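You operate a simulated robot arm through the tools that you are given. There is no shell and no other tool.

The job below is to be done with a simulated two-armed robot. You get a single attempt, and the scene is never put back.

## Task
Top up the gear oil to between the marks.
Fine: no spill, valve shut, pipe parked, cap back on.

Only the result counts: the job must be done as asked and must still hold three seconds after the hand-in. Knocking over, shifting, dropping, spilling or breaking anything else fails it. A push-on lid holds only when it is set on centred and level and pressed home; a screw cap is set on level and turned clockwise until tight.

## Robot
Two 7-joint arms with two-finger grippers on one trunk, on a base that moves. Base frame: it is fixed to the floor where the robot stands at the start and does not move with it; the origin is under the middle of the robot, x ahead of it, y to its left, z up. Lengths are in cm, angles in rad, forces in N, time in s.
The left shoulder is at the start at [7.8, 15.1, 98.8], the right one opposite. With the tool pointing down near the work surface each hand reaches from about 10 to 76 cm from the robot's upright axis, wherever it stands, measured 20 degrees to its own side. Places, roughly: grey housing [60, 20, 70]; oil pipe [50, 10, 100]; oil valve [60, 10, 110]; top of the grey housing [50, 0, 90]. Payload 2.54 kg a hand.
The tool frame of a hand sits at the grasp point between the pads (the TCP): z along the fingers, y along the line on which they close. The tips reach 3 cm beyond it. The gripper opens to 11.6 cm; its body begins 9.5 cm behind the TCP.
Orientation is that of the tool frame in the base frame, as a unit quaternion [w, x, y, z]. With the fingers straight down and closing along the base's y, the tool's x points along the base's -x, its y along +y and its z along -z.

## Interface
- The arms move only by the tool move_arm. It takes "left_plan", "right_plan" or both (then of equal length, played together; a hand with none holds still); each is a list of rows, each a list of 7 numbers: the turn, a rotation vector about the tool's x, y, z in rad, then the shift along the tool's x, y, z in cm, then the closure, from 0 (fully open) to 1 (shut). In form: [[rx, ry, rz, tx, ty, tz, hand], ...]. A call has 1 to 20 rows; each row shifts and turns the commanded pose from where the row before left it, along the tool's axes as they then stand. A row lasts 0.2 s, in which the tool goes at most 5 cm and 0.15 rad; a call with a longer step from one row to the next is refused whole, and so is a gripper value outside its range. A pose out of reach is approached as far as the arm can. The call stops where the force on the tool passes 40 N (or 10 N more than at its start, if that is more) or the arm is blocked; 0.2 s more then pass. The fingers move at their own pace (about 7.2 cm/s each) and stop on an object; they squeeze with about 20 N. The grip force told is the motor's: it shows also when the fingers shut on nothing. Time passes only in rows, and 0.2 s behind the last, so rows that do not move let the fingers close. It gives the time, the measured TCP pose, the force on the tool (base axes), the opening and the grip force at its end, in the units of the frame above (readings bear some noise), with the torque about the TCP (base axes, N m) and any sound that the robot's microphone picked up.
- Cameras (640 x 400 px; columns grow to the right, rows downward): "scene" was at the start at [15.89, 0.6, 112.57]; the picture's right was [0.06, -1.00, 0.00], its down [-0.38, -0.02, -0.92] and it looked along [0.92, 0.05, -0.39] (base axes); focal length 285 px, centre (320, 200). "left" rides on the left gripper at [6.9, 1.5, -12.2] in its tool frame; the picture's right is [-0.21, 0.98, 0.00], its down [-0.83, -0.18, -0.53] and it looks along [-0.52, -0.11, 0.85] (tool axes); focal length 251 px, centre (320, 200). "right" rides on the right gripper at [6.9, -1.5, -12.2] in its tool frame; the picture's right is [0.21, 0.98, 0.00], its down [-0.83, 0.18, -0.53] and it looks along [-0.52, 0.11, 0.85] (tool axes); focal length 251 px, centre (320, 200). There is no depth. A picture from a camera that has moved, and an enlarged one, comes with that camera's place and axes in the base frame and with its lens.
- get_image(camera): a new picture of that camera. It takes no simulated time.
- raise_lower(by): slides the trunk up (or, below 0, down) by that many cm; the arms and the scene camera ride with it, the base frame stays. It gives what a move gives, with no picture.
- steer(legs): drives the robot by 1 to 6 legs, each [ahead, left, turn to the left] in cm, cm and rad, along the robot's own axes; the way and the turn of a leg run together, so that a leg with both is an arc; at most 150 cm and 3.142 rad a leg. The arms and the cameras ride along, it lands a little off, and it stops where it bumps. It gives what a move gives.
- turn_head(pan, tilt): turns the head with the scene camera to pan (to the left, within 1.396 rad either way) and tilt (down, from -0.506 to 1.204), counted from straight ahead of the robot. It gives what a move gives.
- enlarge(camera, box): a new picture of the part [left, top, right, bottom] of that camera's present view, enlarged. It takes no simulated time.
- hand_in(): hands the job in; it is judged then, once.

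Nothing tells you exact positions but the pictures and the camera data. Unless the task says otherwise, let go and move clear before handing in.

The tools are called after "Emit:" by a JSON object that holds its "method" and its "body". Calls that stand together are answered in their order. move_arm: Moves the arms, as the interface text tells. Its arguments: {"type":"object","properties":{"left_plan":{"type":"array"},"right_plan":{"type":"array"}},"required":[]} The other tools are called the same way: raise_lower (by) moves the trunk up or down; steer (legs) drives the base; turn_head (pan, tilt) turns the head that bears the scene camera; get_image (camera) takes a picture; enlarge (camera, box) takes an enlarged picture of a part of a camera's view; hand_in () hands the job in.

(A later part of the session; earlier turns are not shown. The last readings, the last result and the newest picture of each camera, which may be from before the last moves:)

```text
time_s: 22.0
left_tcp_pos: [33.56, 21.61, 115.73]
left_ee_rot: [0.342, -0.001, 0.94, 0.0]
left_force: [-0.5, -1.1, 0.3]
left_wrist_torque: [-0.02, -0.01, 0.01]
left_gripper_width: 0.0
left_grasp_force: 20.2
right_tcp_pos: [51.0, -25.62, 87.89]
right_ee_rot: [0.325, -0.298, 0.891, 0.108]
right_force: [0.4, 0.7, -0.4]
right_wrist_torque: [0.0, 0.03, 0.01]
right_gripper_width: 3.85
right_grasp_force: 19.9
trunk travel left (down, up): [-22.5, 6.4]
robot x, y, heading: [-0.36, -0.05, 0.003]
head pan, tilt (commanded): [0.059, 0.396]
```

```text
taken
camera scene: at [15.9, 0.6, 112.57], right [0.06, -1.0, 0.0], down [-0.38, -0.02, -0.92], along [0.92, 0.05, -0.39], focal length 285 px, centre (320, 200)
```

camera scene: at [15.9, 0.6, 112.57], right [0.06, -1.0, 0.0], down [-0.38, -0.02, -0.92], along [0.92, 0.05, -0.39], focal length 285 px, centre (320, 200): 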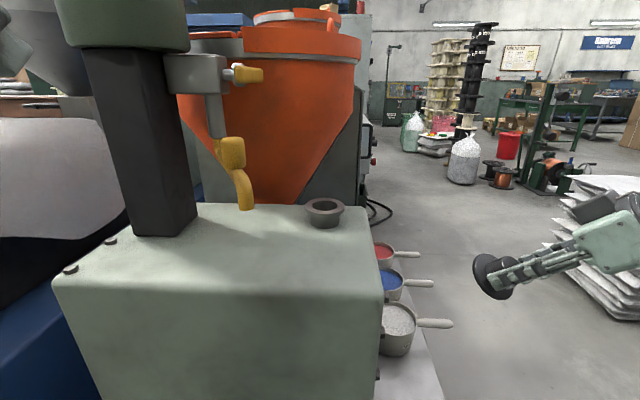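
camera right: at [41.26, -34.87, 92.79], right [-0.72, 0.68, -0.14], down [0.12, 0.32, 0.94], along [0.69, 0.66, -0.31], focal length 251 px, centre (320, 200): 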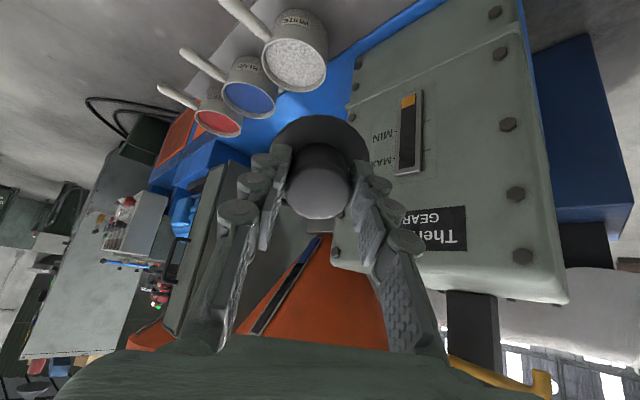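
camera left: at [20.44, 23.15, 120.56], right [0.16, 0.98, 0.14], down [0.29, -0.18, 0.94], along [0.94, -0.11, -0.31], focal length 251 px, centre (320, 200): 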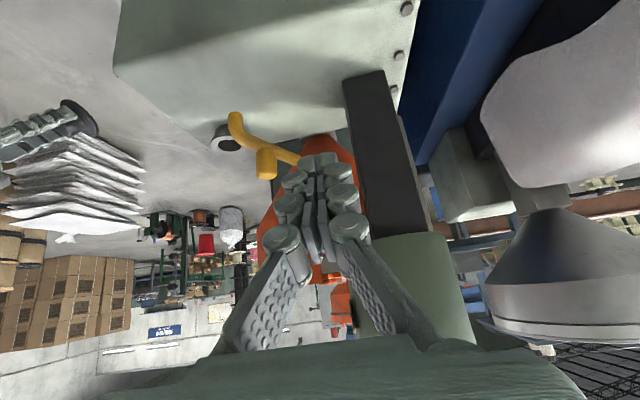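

Emit:
{"method": "enlarge", "body": {"camera": "left", "box": [200, 100, 320, 200]}}

Emit:
{"method": "enlarge", "body": {"camera": "left", "box": [240, 135, 300, 185]}}

```text
4.00 times, centred on (260, 150) of left
camera zoom: at [20.44, 23.15, 120.56], right [0.16, 0.98, 0.14], down [0.29, -0.18, 0.94], along [0.94, -0.11, -0.31], focal length 1006 px, centre (560, 400)
```

zoom: 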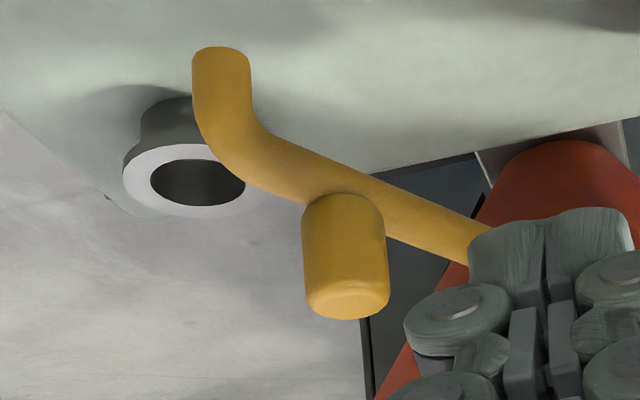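

```text
8.00 times, centred on (270, 160) of left
camera zoom: at [20.44, 23.15, 120.56], right [0.16, 0.98, 0.14], down [0.29, -0.18, 0.94], along [0.94, -0.11, -0.31], focal length 2012 px, centre (720, 520)
```

zoom: 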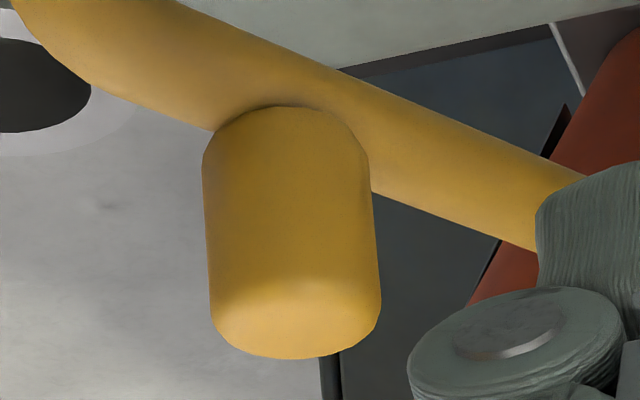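

The knob is a 3 cm upright cylinder at [49.7, 13.2], z 102–106, so it can turn between the pads during the swing. The tip is at [45.6, 11.0, 98.7] and its radius of 17.4 cm matches the mouth. I'll bring the left hand in front of the knob with the fingers tilted forward and down.

Emit:
{"method": "move_arm", "body": {"left_plan": [[0, 0, 0, -0.6, -2.1, 3.34, 0.44], [0, 0, 0, -0.6, -2.1, 3.34, 0.44], [0, 0, 0, -0.6, -2.1, 3.34, 0.44], [0, 0, 0, -0.6, -2.1, 3.34, 0.44], [0, 0, 0, 0, 0, 0, 0.44]]}}

Emit:
{"method": "get_image", "body": {"camera": "left"}}

Emit:
{"method": "get_image", "body": {"camera": "scene"}}

```text
time_s: 23.2
left_tcp_pos: [43.79, 13.26, 106.96]
left_ee_rot: [0.344, -0.001, 0.939, 0.001]
left_force: [0.9, 0.4, 0.5]
left_wrist_torque: [0.01, -0.03, -0.02]
left_gripper_width: 6.46
left_grasp_force: 0.0
right_tcp_pos: [51.02, -25.57, 87.93]
right_ee_rot: [0.325, -0.297, 0.891, 0.107]
right_force: [-0.8, 0.5, -1.0]
right_wrist_torque: [0.04, 0.0, 0.01]
right_gripper_width: 3.82
right_grasp_force: 20.2
trunk travel left (down, up): [-22.5, 6.4]
robot x, y, heading: [-0.12, 0.12, -0.001]
head pan, tilt (commanded): [0.059, 0.396]
```

```text
taken
camera left: at [30.75, 14.85, 111.84], right [0.16, 0.98, 0.14], down [0.29, -0.18, 0.94], along [0.94, -0.11, -0.31], focal length 251 px, centre (320, 200)
```

left: 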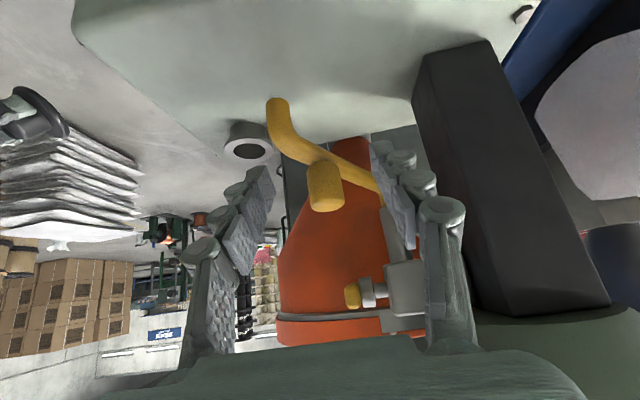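

```text
taken
camera scene: at [15.88, 0.6, 112.57], right [0.06, -1.0, 0.0], down [-0.38, -0.02, -0.92], along [0.92, 0.05, -0.39], focal length 285 px, centre (320, 200)
```

scene: 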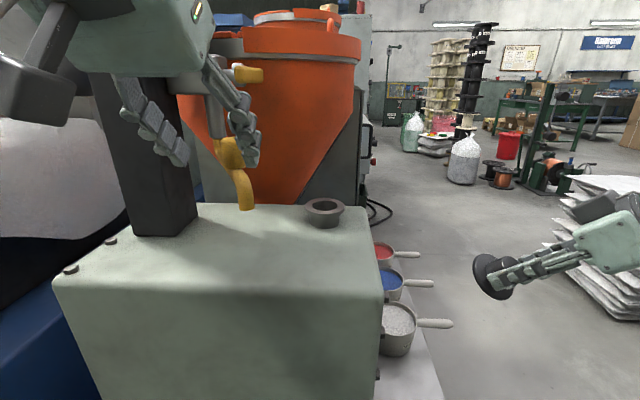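

The knob sits centred between the open fingers, so I'll move in and close on it.

Emit:
{"method": "move_arm", "body": {"left_plan": [[0, 0, 0, -1.2, 0, 1.53, 0.44], [0, 0, 0, -1.2, 0, 1.53, 0.44], [0, 0, 0, -1.2, 0, 1.53, 0.44], [0, 0, 0, 0, 0, 0, 0.44]]}}

Emit:
{"method": "get_image", "body": {"camera": "left"}}

Emit:
{"method": "enlarge", "body": {"camera": "scene", "box": [160, 80, 320, 230]}}

```text
time_s: 24.2
left_tcp_pos: [49.64, 13.24, 105.73]
left_ee_rot: [0.343, -0.001, 0.939, 0.0]
left_force: [-0.1, -0.9, -0.4]
left_wrist_torque: [0.01, 0.01, 0.02]
left_gripper_width: 6.49
left_grasp_force: 0.1
right_tcp_pos: [51.13, -25.7, 87.84]
right_ee_rot: [0.325, -0.297, 0.891, 0.106]
right_force: [-0.1, 0.2, -1.1]
right_wrist_torque: [-0.01, 0.01, 0.0]
right_gripper_width: 3.81
right_grasp_force: 19.9
trunk travel left (down, up): [-22.5, 6.4]
robot x, y, heading: [0.1, 0.3, 0.001]
head pan, tilt (commanded): [0.059, 0.396]
```

```text
taken
camera left: at [36.57, 14.76, 110.69], right [0.16, 0.98, 0.14], down [0.29, -0.18, 0.94], along [0.94, -0.11, -0.31], focal length 251 px, centre (320, 200)
```

left: 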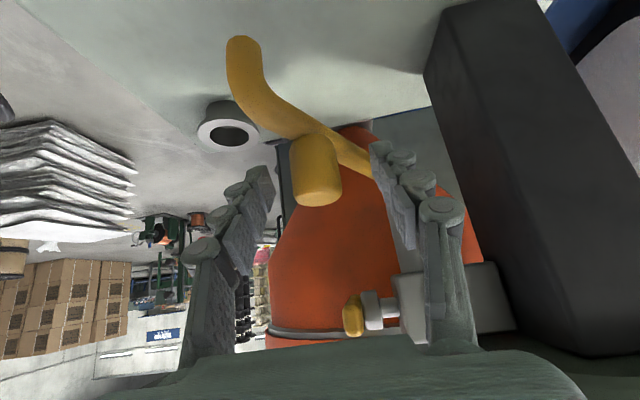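

```text
2.67 times, centred on (240, 155) of scene
camera zoom: at [15.89, 0.6, 112.57], right [0.06, -1.0, 0.0], down [-0.38, -0.02, -0.92], along [0.92, 0.05, -0.39], focal length 759 px, centre (533, 320)
```

zoom: 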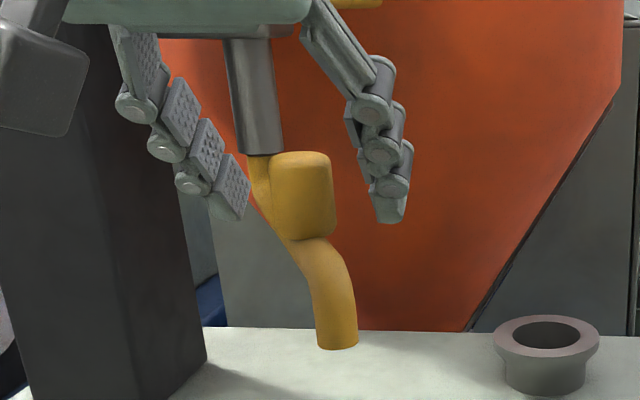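

Emit:
{"method": "move_arm", "body": {"left_plan": [[0, 0, 0, 0, 0, 0, 0.6], [0, 0, 0, 0, 0, 0, 0.75], [0, 0, 0, 0, 0, 0, 1], [0, 0, 0, 0, 0, 0, 1]]}}

Emit:
{"method": "get_image", "body": {"camera": "left"}}

Emit:
{"method": "enlarge", "body": {"camera": "scene", "box": [160, 80, 320, 230]}}

```text
time_s: 25.2
left_tcp_pos: [49.45, 13.12, 105.72]
left_ee_rot: [0.343, 0.0, 0.939, 0.0]
left_force: [0.8, -7.6, -2.4]
left_wrist_torque: [-0.13, -0.16, -0.1]
left_gripper_width: 2.62
left_grasp_force: 44.6
right_tcp_pos: [51.02, -25.74, 87.81]
right_ee_rot: [0.324, -0.297, 0.892, 0.107]
right_force: [0.6, -0.1, -1.0]
right_wrist_torque: [0.03, 0.02, 0.01]
right_gripper_width: 3.83
right_grasp_force: 20.0
trunk travel left (down, up): [-22.5, 6.4]
robot x, y, heading: [0.25, -0.21, -0.003]
head pan, tilt (commanded): [0.059, 0.396]
```

```text
taken
camera left: at [36.56, 14.66, 110.69], right [0.16, 0.98, 0.14], down [0.29, -0.18, 0.94], along [0.94, -0.11, -0.31], focal length 251 px, centre (320, 200)
```

left: 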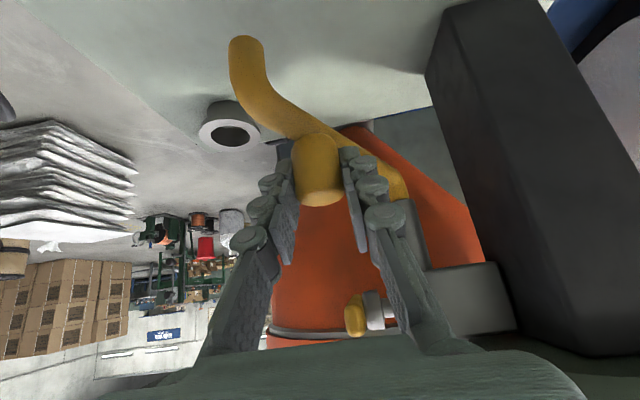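

```text
2.67 times, centred on (240, 155) of scene
camera zoom: at [15.91, 0.53, 112.56], right [0.06, -1.0, 0.0], down [-0.38, -0.02, -0.92], along [0.92, 0.05, -0.39], focal length 759 px, centre (533, 320)
```

zoom: 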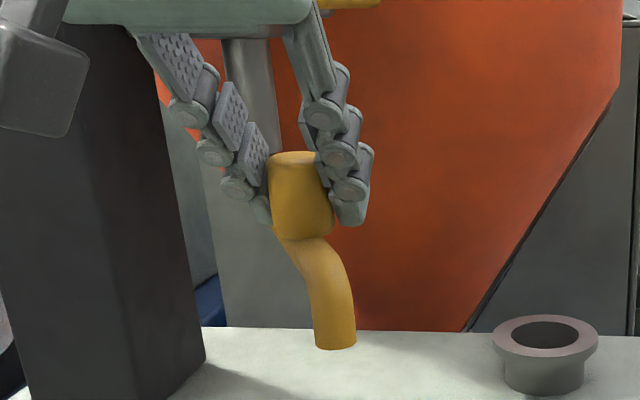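

The knob is gripped with almost no disturbance to the pipe. I'll start the swing along the arc about [60.8, 19.5] toward the mouth, a few steps at a time while watching forces.

Emit:
{"method": "move_arm", "body": {"left_plan": [[0, 0, 0, -0.437, -0.917, 0.368, 1], [0, 0, 0, -0.493, -0.865, 0.416, 1], [0, 0, 0, -0.547, -0.807, 0.462, 1], [0, 0, 0, 0, 0, 0, 1]]}}

Emit:
{"method": "get_image", "body": {"camera": "left"}}

Emit:
{"method": "enlarge", "body": {"camera": "scene", "box": [160, 80, 320, 230]}}

```text
time_s: 26.2
left_tcp_pos: [51.5, 10.8, 105.82]
left_ee_rot: [0.343, -0.001, 0.939, 0.0]
left_force: [-0.7, 6.2, 1.0]
left_wrist_torque: [0.26, 0.37, 0.52]
left_gripper_width: 2.61
left_grasp_force: 44.9
right_tcp_pos: [51.01, -25.66, 87.97]
right_ee_rot: [0.325, -0.297, 0.892, 0.106]
right_force: [0.3, -0.6, -0.8]
right_wrist_torque: [-0.03, 0.01, 0.0]
right_gripper_width: 3.83
right_grasp_force: 20.1
trunk travel left (down, up): [-22.5, 6.4]
robot x, y, heading: [-0.24, -0.18, -0.005]
head pan, tilt (commanded): [0.059, 0.396]
```

```text
taken
camera left: at [38.57, 12.29, 110.7], right [0.16, 0.98, 0.14], down [0.29, -0.18, 0.94], along [0.94, -0.11, -0.31], focal length 251 px, centre (320, 200)
```

left: 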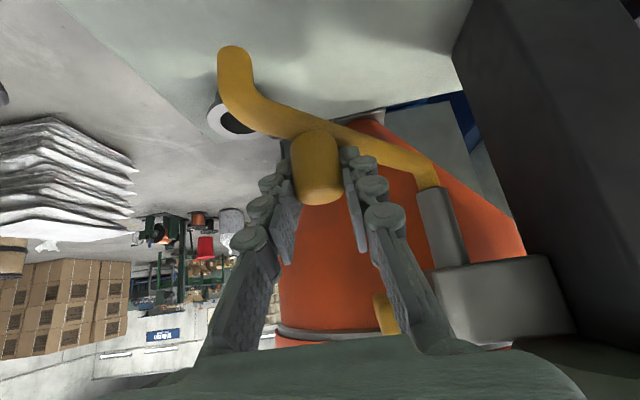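

```text
2.67 times, centred on (240, 155) of scene
camera zoom: at [15.89, 0.66, 112.57], right [0.06, -1.0, 0.0], down [-0.38, -0.02, -0.92], along [0.92, 0.05, -0.39], focal length 759 px, centre (533, 320)
```

zoom: 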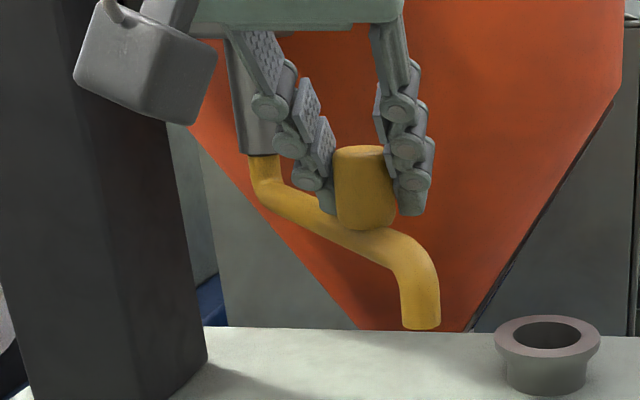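

The pipe is swinging freely with only about 6 N on the hand, so I'll continue along the arc.

Emit:
{"method": "move_arm", "body": {"left_plan": [[0, 0, 0, -0.598, -0.743, 0.504, 1], [0, 0, 0, -0.644, -0.675, 0.543, 1], [0, 0, 0, -0.685, -0.602, 0.578, 1], [0, 0, 0, -0.721, -0.523, 0.609, 1], [0, 0, 0, 0, 0, 0, 1]]}}

Emit:
{"method": "get_image", "body": {"camera": "left"}}

Emit:
{"method": "get_image", "body": {"camera": "scene"}}

```text
time_s: 27.4
left_tcp_pos: [54.99, 8.24, 105.9]
left_ee_rot: [0.344, -0.001, 0.939, -0.001]
left_force: [0.0, 5.4, 2.4]
left_wrist_torque: [-0.11, 0.44, 0.3]
left_gripper_width: 2.58
left_grasp_force: 44.9
right_tcp_pos: [50.91, -25.54, 87.91]
right_ee_rot: [0.324, -0.298, 0.891, 0.107]
right_force: [-0.3, 0.6, -0.9]
right_wrist_torque: [0.04, -0.01, -0.01]
right_gripper_width: 3.81
right_grasp_force: 20.2
trunk travel left (down, up): [-22.5, 6.4]
robot x, y, heading: [-0.04, -0.08, -0.001]
head pan, tilt (commanded): [0.059, 0.396]
```

```text
taken
camera left: at [41.96, 9.73, 110.73], right [0.16, 0.98, 0.14], down [0.29, -0.18, 0.94], along [0.94, -0.11, -0.31], focal length 251 px, centre (320, 200)
```

left: 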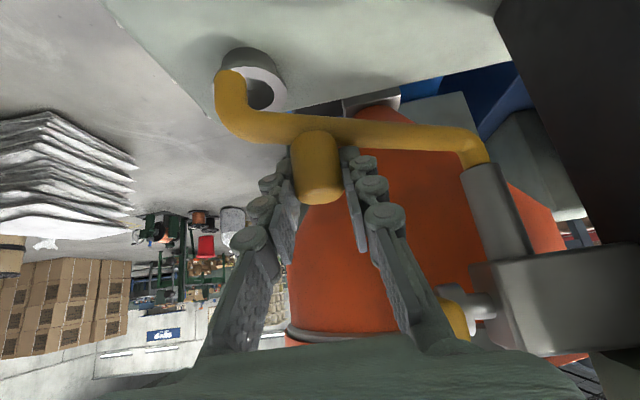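

```text
taken
camera scene: at [15.87, 0.66, 112.58], right [0.06, -1.0, 0.0], down [-0.38, -0.02, -0.92], along [0.92, 0.05, -0.39], focal length 285 px, centre (320, 200)
```

scene: 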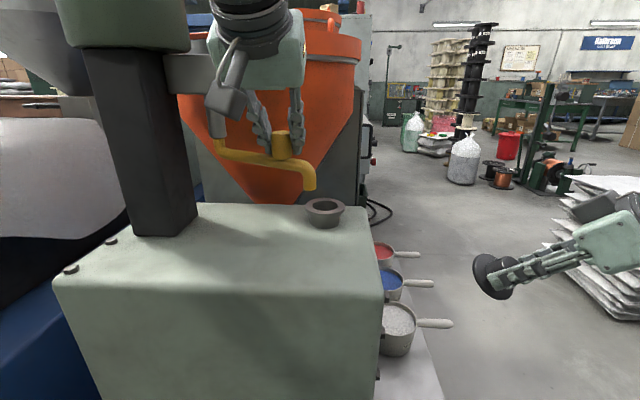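

The swing is on track. To keep the hand clear of the valve handle for the last part, I'll yaw it along with the pipe.

Emit:
{"method": "move_arm", "body": {"left_plan": [[-0.0515, 0, -0.061, -0.741, -0.471, 0.625, 1], [-0.0515, 0, -0.061, -0.741, -0.471, 0.625, 1], [-0.0515, 0, -0.061, -0.741, -0.471, 0.625, 1], [0, 0, 0, 0, 0, 0, 1]]}}

Emit:
{"method": "get_image", "body": {"camera": "left"}}

Emit:
{"method": "get_image", "body": {"camera": "scene"}}

```text
time_s: 28.0
left_tcp_pos: [56.25, 7.63, 105.88]
left_ee_rot: [0.337, -0.042, 0.941, 0.011]
left_force: [-1.3, -9.5, -3.8]
left_wrist_torque: [-0.07, -0.55, -0.47]
left_gripper_width: 2.6
left_grasp_force: 45.1
left hand out of reach, approached as far as the arm can: row 1, 2
right_tcp_pos: [50.93, -25.81, 87.95]
right_ee_rot: [0.325, -0.296, 0.892, 0.107]
right_force: [-0.3, 0.6, 0.1]
right_wrist_torque: [-0.02, 0.02, -0.02]
right_gripper_width: 3.82
right_grasp_force: 19.9
trunk travel left (down, up): [-22.5, 6.4]
robot x, y, heading: [-0.09, 0.01, -0.001]
head pan, tilt (commanded): [0.059, 0.396]
stopped in row 2 (left hand): the force on the tool passed its limit at 54 N (the readings are from after the stop); the commanded pose is now the measured one
```

```text
taken
camera left: at [43.27, 8.11, 110.91], right [0.08, 0.99, 0.13], down [0.31, -0.15, 0.94], along [0.95, -0.04, -0.32], focal length 251 px, centre (320, 200)
```

left: 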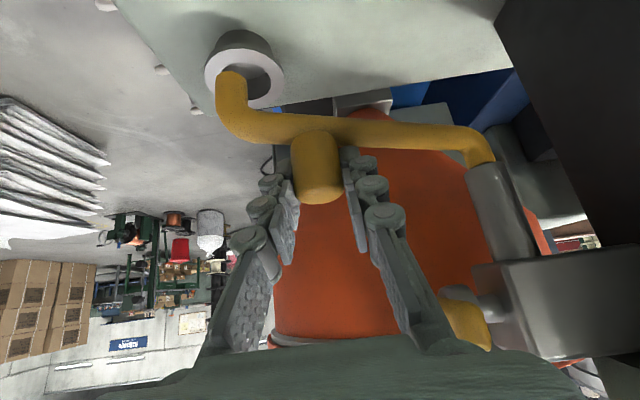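

```text
taken
camera scene: at [15.85, 0.49, 112.58], right [0.06, -1.0, 0.0], down [-0.38, -0.02, -0.92], along [0.92, 0.05, -0.38], focal length 285 px, centre (320, 200)
```

scene: 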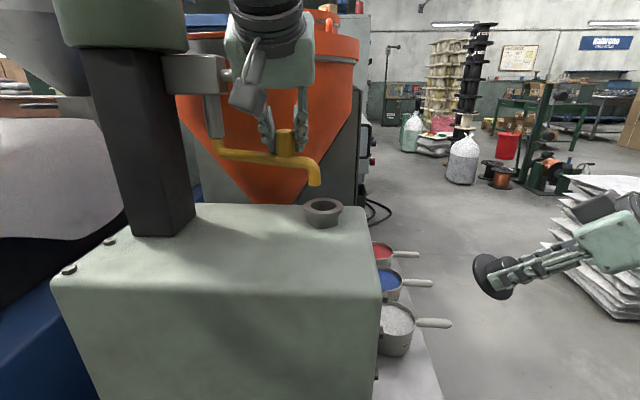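

Emit:
{"method": "enlarge", "body": {"camera": "scene", "box": [190, 20, 340, 200]}}

Emit:
{"method": "enlarge", "body": {"camera": "left", "box": [360, 180, 560, 380]}}

Emit:
{"method": "enlarge", "body": {"camera": "left", "box": [190, 20, 350, 220]}}

```text
2.22 times, centred on (265, 110) of scene
camera zoom: at [15.85, 0.49, 112.58], right [0.06, -1.0, 0.0], down [-0.38, -0.02, -0.92], along [0.92, 0.05, -0.38], focal length 632 px, centre (442, 400)
```

zoom: 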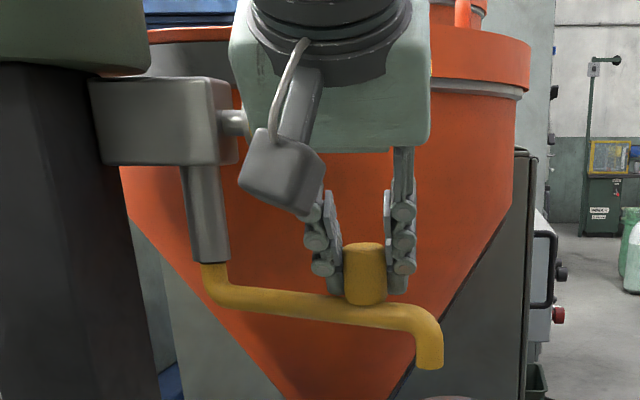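

```text
2.00 times, centred on (460, 280) of left
camera zoom: at [43.27, 8.11, 110.91], right [0.08, 0.99, 0.13], down [0.31, -0.15, 0.94], along [0.95, -0.04, -0.32], focal length 503 px, centre (40, 40)
```

zoom: 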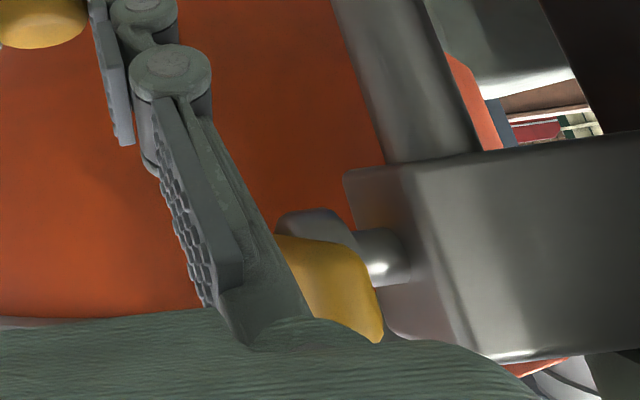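

```text
2.00 times, centred on (270, 120) of left
camera zoom: at [43.27, 8.11, 110.91], right [0.08, 0.99, 0.13], down [0.31, -0.15, 0.94], along [0.95, -0.04, -0.32], focal length 503 px, centre (420, 360)
```

zoom: 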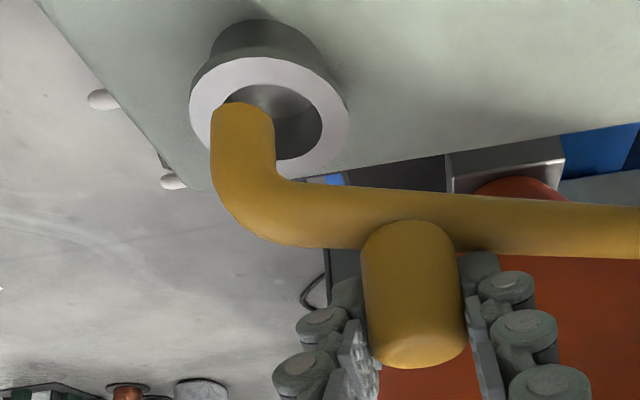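

The push passed its limit here, probably because the hand's upper edge is up against the valve handle. I'll ease back along the arc, let go of the knob, withdraw and check the handle. Then I'll re-grip with the fingers closer to horizontal, so that the hand passes below the handle.

Emit:
{"method": "move_arm", "body": {"left_plan": [[0, 0, 0, 0.4, 0.22, -0.34, 1], [0, 0, 0, 0.4, 0.22, -0.34, 1], [0, 0, 0, 0, 0, 0, 0.7], [0, 0, 0, 0, 0, 0, 0.62], [0, 0, 0, 0, 0, 0, 0.58], [0, 0, 0, 0, 0, -2.5, 0.58], [0, 0, 0, 0, 0, -4, 0.58], [0, 0, 0, 0, 0, -4, 0.58]]}}

Emit:
{"method": "get_image", "body": {"camera": "left"}}

Emit:
{"method": "get_image", "body": {"camera": "scene"}}

Emit:
{"method": "enlarge", "body": {"camera": "scene", "box": [200, 30, 340, 220]}}

```text
time_s: 29.8
left_tcp_pos: [48.81, 8.49, 114.39]
left_ee_rot: [0.338, -0.045, 0.94, 0.013]
left_force: [-0.8, 1.1, 1.3]
left_wrist_torque: [0.03, 0.02, -0.01]
left_gripper_width: 4.91
left_grasp_force: 0.0
left hand out of reach, approached as far as the arm can: row 8
right_tcp_pos: [50.92, -25.78, 88.02]
right_ee_rot: [0.325, -0.296, 0.892, 0.106]
right_force: [-0.1, -0.3, -0.3]
right_wrist_torque: [0.0, 0.04, 0.02]
right_gripper_width: 3.83
right_grasp_force: 20.8
trunk travel left (down, up): [-22.5, 6.4]
robot x, y, heading: [0.03, 0.05, -0.003]
head pan, tilt (commanded): [0.059, 0.396]
```

```text
taken
camera left: at [35.81, 8.85, 119.37], right [0.07, 0.99, 0.13], down [0.31, -0.15, 0.94], along [0.95, -0.03, -0.32], focal length 251 px, centre (320, 200)
```

left: 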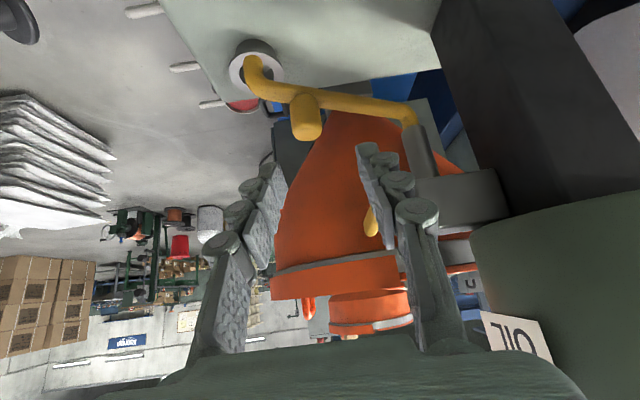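

```text
taken
camera scene: at [15.81, 0.47, 112.58], right [0.06, -1.0, 0.0], down [-0.38, -0.02, -0.92], along [0.92, 0.05, -0.38], focal length 285 px, centre (320, 200)
```

scene: 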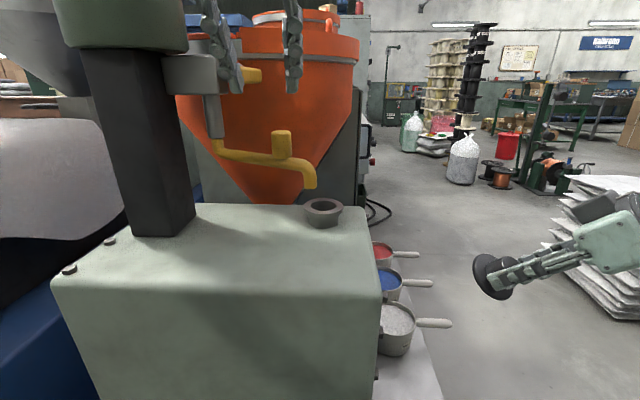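

```text
2.11 times, centred on (270, 125) of scene
camera zoom: at [15.81, 0.47, 112.58], right [0.06, -1.0, 0.0], down [-0.38, -0.02, -0.92], along [0.92, 0.05, -0.38], focal length 599 px, centre (425, 358)
```

zoom: 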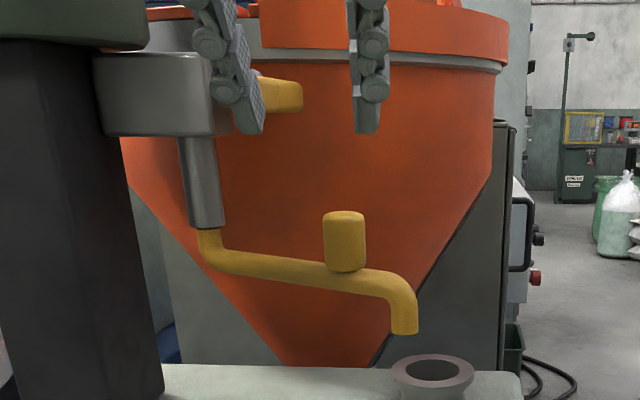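

The valve handle looks untouched and the pipe has stayed put at about 243°, with nothing dripping. I'll back the left hand off and flatten its tilt to about 1.2 rad.

Emit:
{"method": "move_arm", "body": {"left_plan": [[0, 0, 0, 3.0, 0, -2.6, 0.5], [0, 0, 0, 3.0, 0, -2.6, 0.5], [0.0573, 0, 0.0694, 0, 0, 0, 0.5], [0, -0.125, 0, 0, 0, 1, 0.5], [0, -0.125, 0, 0, 0, 1, 0.5], [0, -0.125, 0, 1, 0, 1, 0.5], [0, -0.125, 0, 2, 0, 1, 0.5], [0, 0, 0, 0, 0, 0, 0.5]]}}

Emit:
{"method": "get_image", "body": {"camera": "left"}}

Emit:
{"method": "enlarge", "body": {"camera": "scene", "box": [200, 30, 340, 220]}}

```text
time_s: 31.3
left_tcp_pos: [46.29, 8.25, 119.38]
left_ee_rot: [0.564, -0.095, 0.818, -0.066]
left_force: [0.6, 0.3, -0.4]
left_wrist_torque: [0.05, -0.01, -0.03]
left_gripper_width: 5.81
left_grasp_force: 0.0
right_tcp_pos: [51.07, -25.76, 87.7]
right_ee_rot: [0.325, -0.295, 0.892, 0.106]
right_force: [0.2, -0.1, -0.3]
right_wrist_torque: [0.0, 0.0, -0.02]
right_gripper_width: 3.81
right_grasp_force: 20.4
trunk travel left (down, up): [-22.5, 6.4]
robot x, y, heading: [0.22, 0.04, -0.002]
head pan, tilt (commanded): [0.059, 0.396]
stopped in row 7 (left hand): the arm was blocked; the commanded pose is now the measured one
```

```text
taken
camera left: at [32.49, 8.06, 117.05], right [0.0, 1.0, -0.02], down [-0.2, 0.01, 0.98], along [0.98, 0.01, 0.2], focal length 251 px, centre (320, 200)
```

left: 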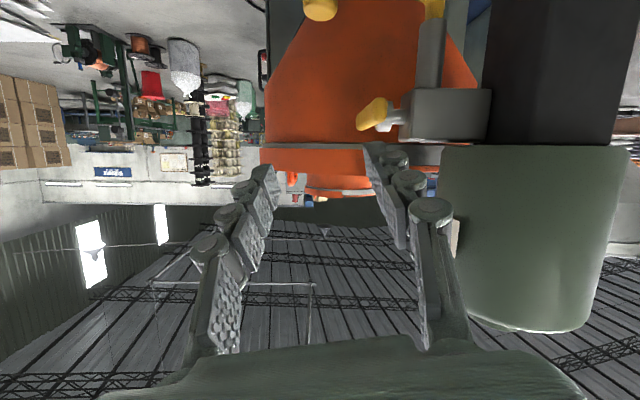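

```text
2.11 times, centred on (270, 125) of scene
camera zoom: at [15.75, 0.79, 111.89], right [0.09, -1.0, 0.0], down [-0.45, -0.04, -0.89], along [0.89, 0.08, -0.45], focal length 599 px, centre (425, 358)
```

zoom: 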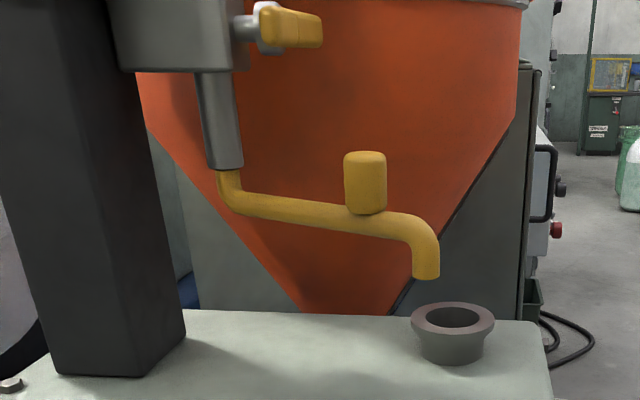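

The left arm got blocked and the head camera has shifted slightly, so the arm has probably come up against the robot's own head. I'll look at the whole picture before moving further.

Emit:
{"method": "get_image", "body": {"camera": "scene"}}

Emit:
{"method": "get_image", "body": {"camera": "right"}}

```text
taken
camera scene: at [15.75, 0.79, 111.89], right [0.09, -1.0, 0.0], down [-0.45, -0.04, -0.89], along [0.89, 0.08, -0.45], focal length 285 px, centre (320, 200)
```

scene: 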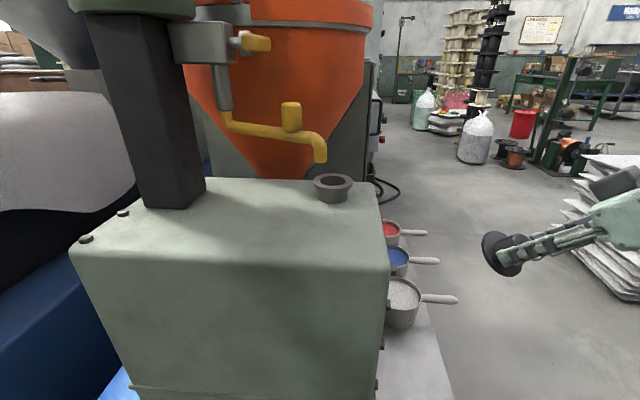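

```text
taken
camera right: at [41.14, -35.0, 92.82], right [-0.72, 0.68, -0.14], down [0.12, 0.32, 0.94], along [0.69, 0.65, -0.31], focal length 251 px, centre (320, 200)
```

right: 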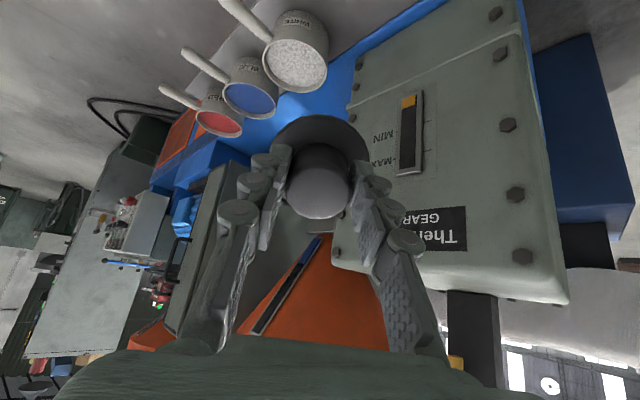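

Emit:
{"method": "enlarge", "body": {"camera": "left", "box": [340, 70, 500, 170]}}

Emit:
{"method": "enlarge", "body": {"camera": "scene", "box": [200, 10, 300, 80]}}

```text
4.00 times, centred on (420, 120) of left
camera zoom: at [32.49, 8.06, 117.05], right [0.0, 1.0, -0.02], down [-0.2, 0.01, 0.98], along [0.98, 0.01, 0.2], focal length 1006 px, centre (-80, 520)
```

zoom: 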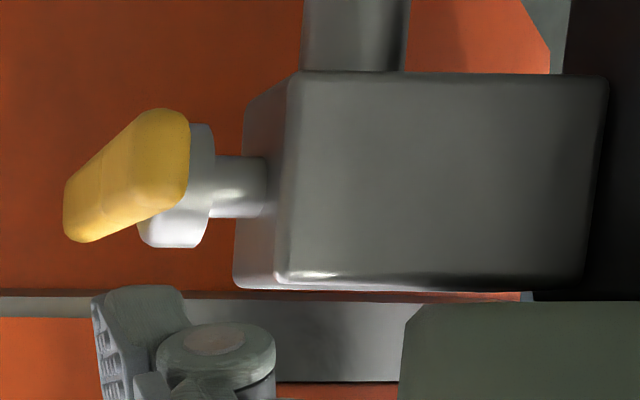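

```text
5.71 times, centred on (250, 45) of scene
camera zoom: at [15.75, 0.79, 111.89], right [0.09, -1.0, 0.0], down [-0.45, -0.04, -0.89], along [0.89, 0.08, -0.45], focal length 1626 px, centre (720, 1086)
```

zoom: 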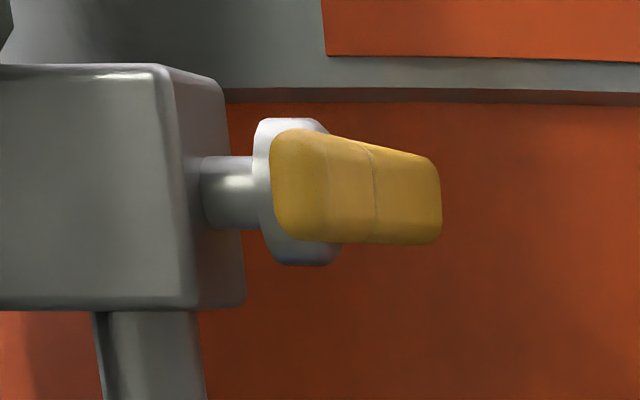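

The arm did press on the robot's own head; the valve handle and scene are intact. I'll move the left hand forward and outward, off the head, and return to the 0.7 rad tilt that reached well.

Emit:
{"method": "move_arm", "body": {"left_plan": [[0, 0, 0, 0.1, 2.1, 2.4, 0.5], [0, 0, 0, 0, 1, 2, 0.5], [0, 0.1, 0, 0, 0, 0, 0.5], [0, 0.1, 0, 0, 0, 0, 0.5], [0, 0.1, 0, 0, 0, 0, 0.5], [0, 0.1, 0, 0, 0, 0, 0.5], [0, 0.1, 0, 0, 0, 0, 0.5], [0, 0, 0, 0, 0, 0, 1]]}}

Emit:
{"method": "get_image", "body": {"camera": "scene"}}

Emit:
{"method": "get_image", "body": {"camera": "left"}}

```text
time_s: 33.1
left_tcp_pos: [50.02, 10.97, 116.72]
left_ee_rot: [0.342, -0.072, 0.933, -0.084]
left_force: [0.7, 0.4, 0.4]
left_wrist_torque: [0.0, 0.01, 0.01]
left_gripper_width: 0.61
left_grasp_force: 1.8
right_tcp_pos: [50.92, -25.76, 88.02]
right_ee_rot: [0.325, -0.296, 0.892, 0.106]
right_force: [0.3, -0.9, 0.0]
right_wrist_torque: [0.0, 0.02, 0.05]
right_gripper_width: 3.78
right_grasp_force: 20.3
trunk travel left (down, up): [-22.5, 6.4]
robot x, y, heading: [-0.47, -0.38, -0.004]
head pan, tilt (commanded): [0.059, 0.396]
```

```text
taken
camera scene: at [15.88, 0.52, 112.57], right [0.06, -1.0, 0.0], down [-0.38, -0.02, -0.92], along [0.92, 0.05, -0.39], focal length 285 px, centre (320, 200)
```

scene: 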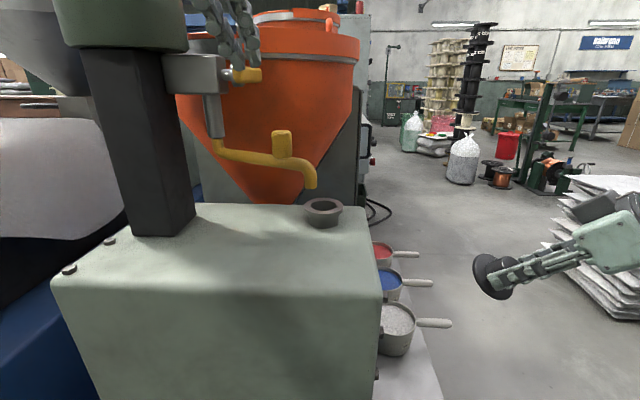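

```text
taken
camera left: at [36.88, 12.55, 121.25], right [0.09, 0.99, -0.07], down [0.29, 0.04, 0.96], along [0.95, -0.1, -0.28], focal length 251 px, centre (320, 200)
```

left: 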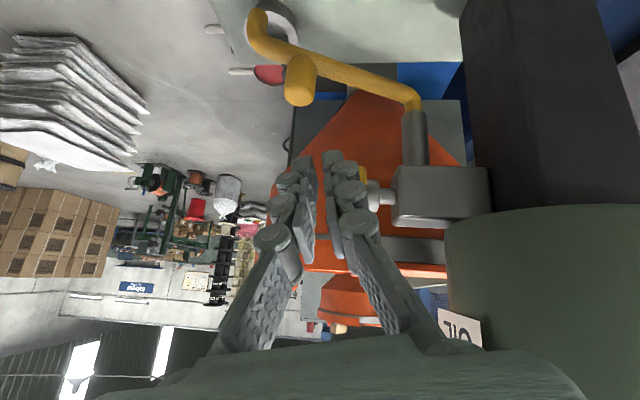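

The head is back in place and the hand is free. I'll square the hand up, keep the fingers shut, and drop to just in front of the knob to push it the rest of the way.

Emit:
{"method": "move_arm", "body": {"left_plan": [[-0.054, 0, 0.096, 0, 0, 0, 1], [-0.054, 0, 0.096, 0, 0, 0, 1], [0, 0, 0, 2.9, -1, 1.9, 1], [0, 0, 0, 2.9, -1, 1.9, 1], [0, 0, 0, 2.9, -1, 1.9, 1], [0, 0, 0, 0, 0, 0, 1]]}}

Emit:
{"method": "get_image", "body": {"camera": "scene"}}

Emit:
{"method": "get_image", "body": {"camera": "left"}}

```text
time_s: 34.5
left_tcp_pos: [47.08, 7.98, 106.55]
left_ee_rot: [0.345, -0.003, 0.939, -0.001]
left_force: [0.6, -0.3, 0.6]
left_wrist_torque: [-0.01, 0.0, 0.0]
left_gripper_width: 0.0
left_grasp_force: 20.2
right_tcp_pos: [50.98, -25.9, 87.87]
right_ee_rot: [0.325, -0.296, 0.892, 0.107]
right_force: [0.5, -0.4, -1.2]
right_wrist_torque: [-0.02, 0.04, 0.02]
right_gripper_width: 3.83
right_grasp_force: 20.1
trunk travel left (down, up): [-22.5, 6.4]
robot x, y, heading: [0.17, -0.08, -0.003]
head pan, tilt (commanded): [0.059, 0.396]
```

```text
taken
camera scene: at [15.88, 0.52, 112.57], right [0.06, -1.0, 0.0], down [-0.38, -0.02, -0.92], along [0.92, 0.05, -0.39], focal length 285 px, centre (320, 200)
```

scene: 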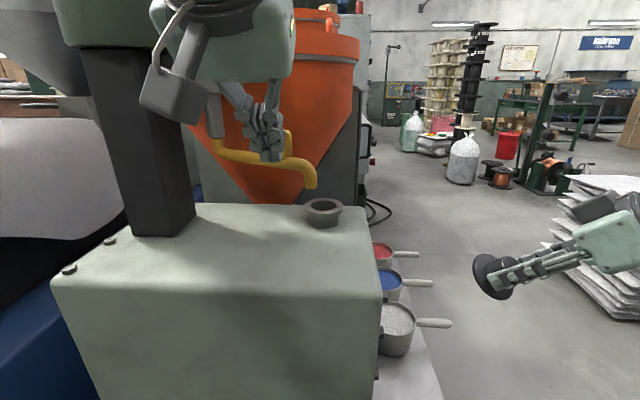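

```text
taken
camera left: at [34.05, 9.5, 111.48], right [0.16, 0.98, 0.14], down [0.28, -0.18, 0.94], along [0.95, -0.11, -0.31], focal length 251 px, centre (320, 200)
```

left: 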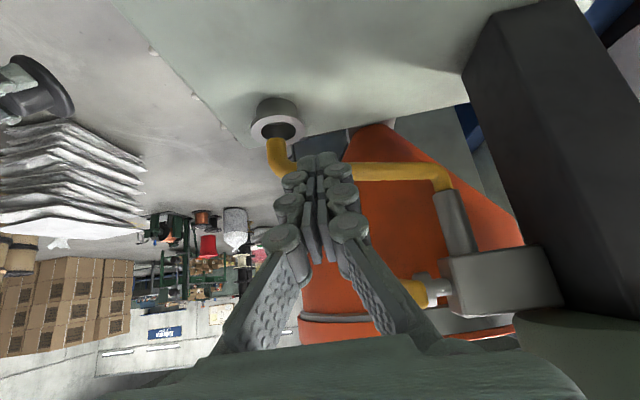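

Emit:
{"method": "move_arm", "body": {"left_plan": [[0, 0, 0, -1.22, 0, 1.03, 1], [0, 0, 0, -1.22, 0, 1.03, 1], [0, 0, 0, -0.763, -0.2, 0.644, 1], [0, 0, 0, -0.763, -0.35, 0.644, 1], [0, 0, 0, 0, 0, 0, 1]]}}

Emit:
{"method": "get_image", "body": {"camera": "left"}}

Emit:
{"method": "enlarge", "body": {"camera": "scene", "box": [200, 60, 360, 240]}}

```text
time_s: 35.7
left_tcp_pos: [52.32, 7.44, 106.65]
left_ee_rot: [0.345, -0.002, 0.939, -0.001]
left_force: [0.0, -0.6, -0.4]
left_wrist_torque: [0.06, -0.01, -0.01]
left_gripper_width: 0.0
left_grasp_force: 20.3
right_tcp_pos: [50.98, -25.83, 87.83]
right_ee_rot: [0.325, -0.296, 0.892, 0.107]
right_force: [-0.2, -0.4, -0.3]
right_wrist_torque: [0.0, 0.02, 0.0]
right_gripper_width: 3.82
right_grasp_force: 19.9
trunk travel left (down, up): [-22.5, 6.4]
robot x, y, heading: [0.05, -0.3, -0.003]
head pan, tilt (commanded): [0.059, 0.396]
```

```text
taken
camera left: at [39.19, 8.94, 111.51], right [0.16, 0.98, 0.14], down [0.28, -0.18, 0.94], along [0.95, -0.11, -0.31], focal length 251 px, centre (320, 200)
```

left: 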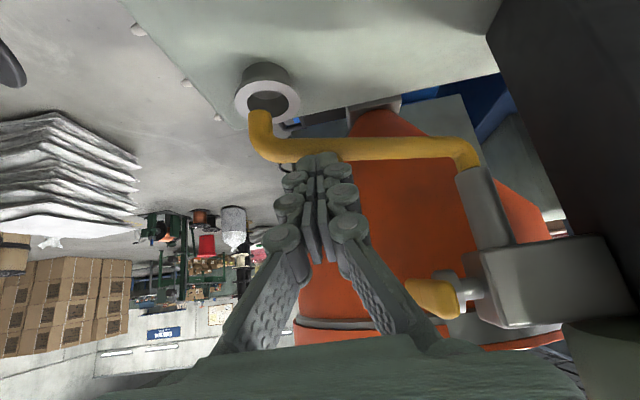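

```text
2.22 times, centred on (280, 150) of scene
camera zoom: at [15.88, 0.52, 112.57], right [0.06, -1.0, 0.0], down [-0.38, -0.02, -0.92], along [0.92, 0.05, -0.39], focal length 632 px, centre (409, 311)
```

zoom: 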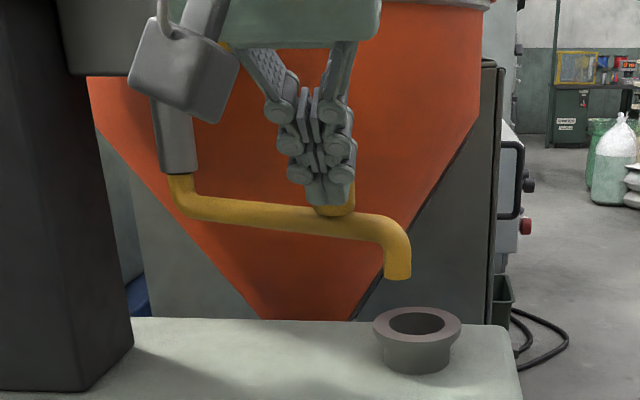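

Contact is made and the pipe moves with negligible force, so I'll continue pushing it toward the mouth.

Emit:
{"method": "move_arm", "body": {"left_plan": [[0, 0, 0, -0.61, -0.25, 0.515, 1], [0, 0, 0, -0.61, -0.22, 0.515, 1], [0, 0, 0, -0.61, -0.18, 0.515, 1], [0, 0, 0, 0, 0, 0, 1]]}}

Emit:
{"method": "enlarge", "body": {"camera": "left", "box": [180, 40, 400, 240]}}

Emit:
{"method": "enlarge", "body": {"camera": "scene", "box": [200, 60, 360, 240]}}

```text
time_s: 36.7
left_tcp_pos: [54.57, 6.76, 106.55]
left_ee_rot: [0.346, -0.001, 0.938, -0.001]
left_force: [0.2, -0.8, -0.2]
left_wrist_torque: [-0.03, 0.02, 0.03]
left_gripper_width: 0.0
left_grasp_force: 20.0
right_tcp_pos: [50.95, -25.83, 87.92]
right_ee_rot: [0.325, -0.296, 0.892, 0.106]
right_force: [-0.5, -0.1, 0.3]
right_wrist_torque: [-0.02, 0.04, 0.01]
right_gripper_width: 3.85
right_grasp_force: 20.3
trunk travel left (down, up): [-22.5, 6.4]
robot x, y, heading: [0.15, -0.07, -0.001]
head pan, tilt (commanded): [0.059, 0.396]
```

```text
2.00 times, centred on (290, 140) of left
camera zoom: at [41.59, 8.37, 111.49], right [0.16, 0.98, 0.14], down [0.28, -0.18, 0.94], along [0.95, -0.11, -0.31], focal length 503 px, centre (380, 320)
```

zoom: 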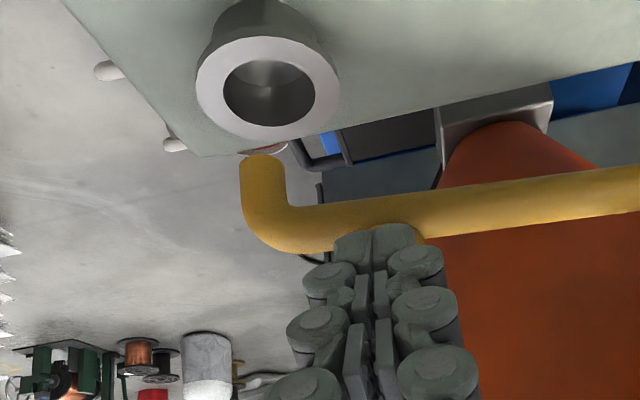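

```text
2.22 times, centred on (280, 150) of scene
camera zoom: at [15.88, 0.52, 112.57], right [0.06, -1.0, 0.0], down [-0.38, -0.02, -0.92], along [0.92, 0.05, -0.39], focal length 632 px, centre (409, 311)
```

zoom: 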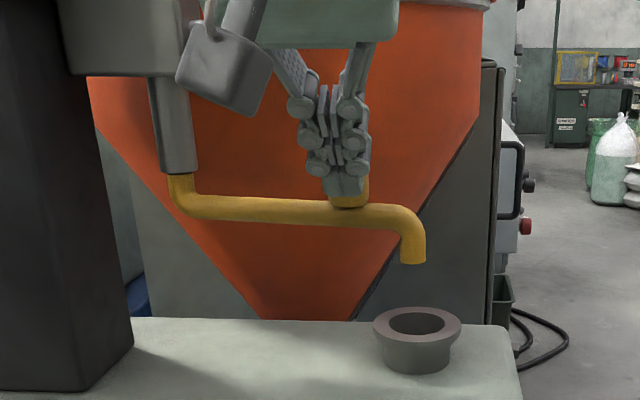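

The pipe tip is at about [57.9, 2.8], so roughly 2 cm more swing puts it over the mouth centre.

Emit:
{"method": "move_arm", "body": {"left_plan": [[0, 0, 0, -0.61, -0.08, 0.515, 1], [0, 0, 0, -0.5, -0.05, 0.42, 1], [0, 0, 0, 0, 0, 0, 1]]}}

Emit:
{"method": "enlarge", "body": {"camera": "left", "box": [180, 40, 400, 240]}}

Emit:
{"method": "enlarge", "body": {"camera": "scene", "box": [260, 130, 360, 240]}}

```text
time_s: 37.5
left_tcp_pos: [56.23, 7.19, 106.79]
left_ee_rot: [0.344, -0.001, 0.939, 0.0]
left_force: [-0.7, -0.1, 0.7]
left_wrist_torque: [-0.01, 0.0, -0.02]
left_gripper_width: 0.0
left_grasp_force: 19.8
left hand out of reach, approached as far as the arm can: row 2
right_tcp_pos: [50.97, -25.87, 87.95]
right_ee_rot: [0.325, -0.296, 0.892, 0.107]
right_force: [-0.6, -0.8, -0.1]
right_wrist_torque: [-0.01, 0.03, -0.01]
right_gripper_width: 3.85
right_grasp_force: 20.2
trunk travel left (down, up): [-22.5, 6.4]
robot x, y, heading: [0.11, -0.43, -0.001]
head pan, tilt (commanded): [0.059, 0.396]
```

```text
2.00 times, centred on (290, 140) of left
camera zoom: at [43.2, 8.75, 111.64], right [0.16, 0.98, 0.14], down [0.28, -0.18, 0.94], along [0.95, -0.11, -0.31], focal length 503 px, centre (380, 320)
```

zoom: 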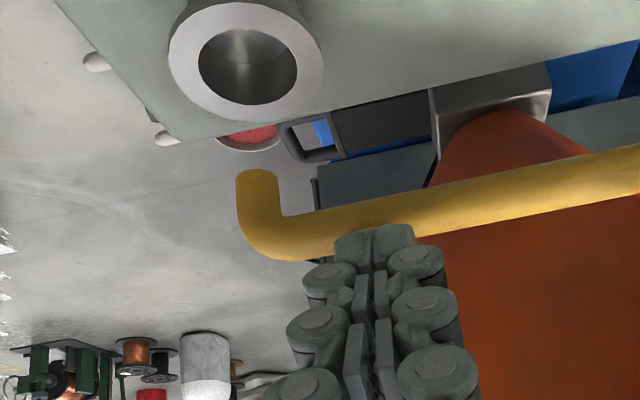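

```text
3.64 times, centred on (310, 185) of scene
camera zoom: at [15.88, 0.52, 112.57], right [0.06, -1.0, 0.0], down [-0.38, -0.02, -0.92], along [0.92, 0.05, -0.39], focal length 1035 px, centre (356, 254)
```

zoom: 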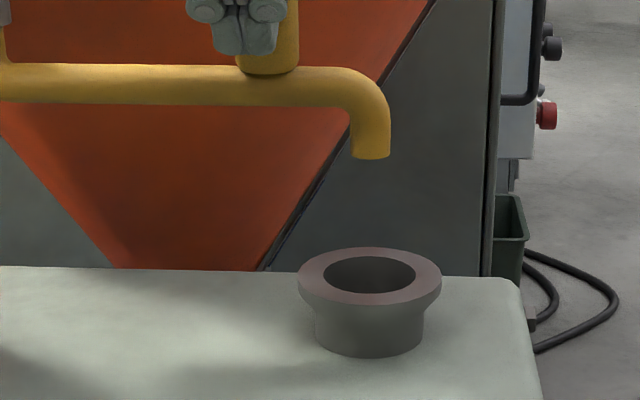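

The tip is now over the mouth within about 0.5 cm of centre in both views. I'll back the left hand away from the knob and lift it, make it more upright, and set up above the valve handle's near end.

Emit:
{"method": "move_arm", "body": {"left_plan": [[0, 0, 0, 1.53, 0, -1.29, 1], [0, 0, 0, 1.53, 0, -1.29, 1], [0, 0, 0, -2.58, 0, -3.05, 1], [0, 0, 0, -2.58, 0, -3.05, 1], [0, 0, 0, -2.58, 0, -3.05, 1], [0, 0.117, 0, 0, 0, 0, 1], [0, 0.117, 0, 0, 0, 0, 1], [0, 0.117, 0, 0, 0, 0, 1], [0, 0, 0, 0, 0, 0, 1]]}}

Emit:
{"method": "get_image", "body": {"camera": "scene"}}

Emit:
{"method": "get_image", "body": {"camera": "left"}}

Emit:
{"method": "enlarge", "body": {"camera": "scene", "box": [260, 130, 360, 240]}}

```text
time_s: 39.5
left_tcp_pos: [51.52, 12.8, 116.56]
left_ee_rot: [0.204, -0.002, 0.979, 0.0]
left_force: [0.3, -0.4, 0.7]
left_wrist_torque: [-0.01, -0.02, 0.01]
left_gripper_width: 0.0
left_grasp_force: 20.3
left hand out of reach, approached as far as the arm can: row 4, 5, 6, 7
right_tcp_pos: [50.88, -25.72, 87.86]
right_ee_rot: [0.325, -0.296, 0.892, 0.106]
right_force: [0.2, 0.1, -0.8]
right_wrist_torque: [-0.01, 0.03, -0.03]
right_gripper_width: 3.83
right_grasp_force: 20.2
trunk travel left (down, up): [-22.5, 6.4]
robot x, y, heading: [-0.02, -0.2, -0.004]
head pan, tilt (commanded): [0.059, 0.396]
```

```text
taken
camera scene: at [15.87, 0.53, 112.57], right [0.06, -1.0, 0.0], down [-0.38, -0.02, -0.92], along [0.92, 0.05, -0.39], focal length 285 px, centre (320, 200)
```

scene: 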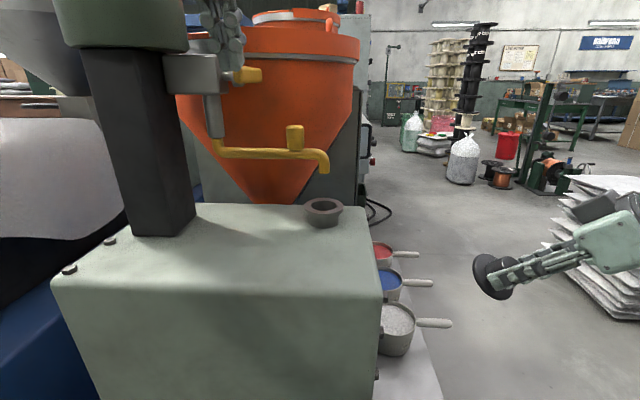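

```text
taken
camera left: at [40.38, 14.35, 125.04], right [0.19, 0.98, 0.08], down [0.54, -0.18, 0.82], along [0.82, -0.11, -0.57], focal length 251 px, centre (320, 200)
```

left: 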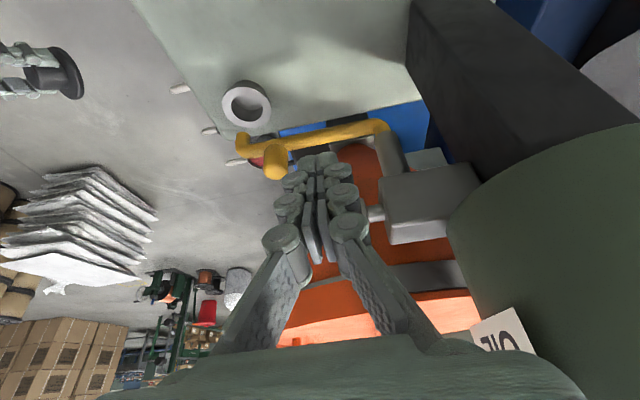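

```text
3.64 times, centred on (310, 185) of scene
camera zoom: at [15.87, 0.53, 112.57], right [0.06, -1.0, 0.0], down [-0.38, -0.02, -0.92], along [0.92, 0.05, -0.39], focal length 1035 px, centre (356, 254)
```

zoom: 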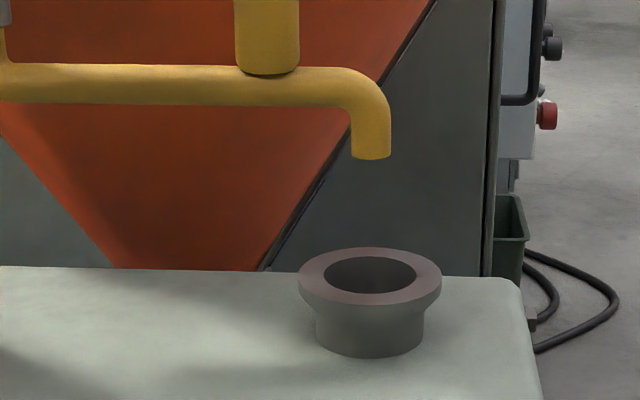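

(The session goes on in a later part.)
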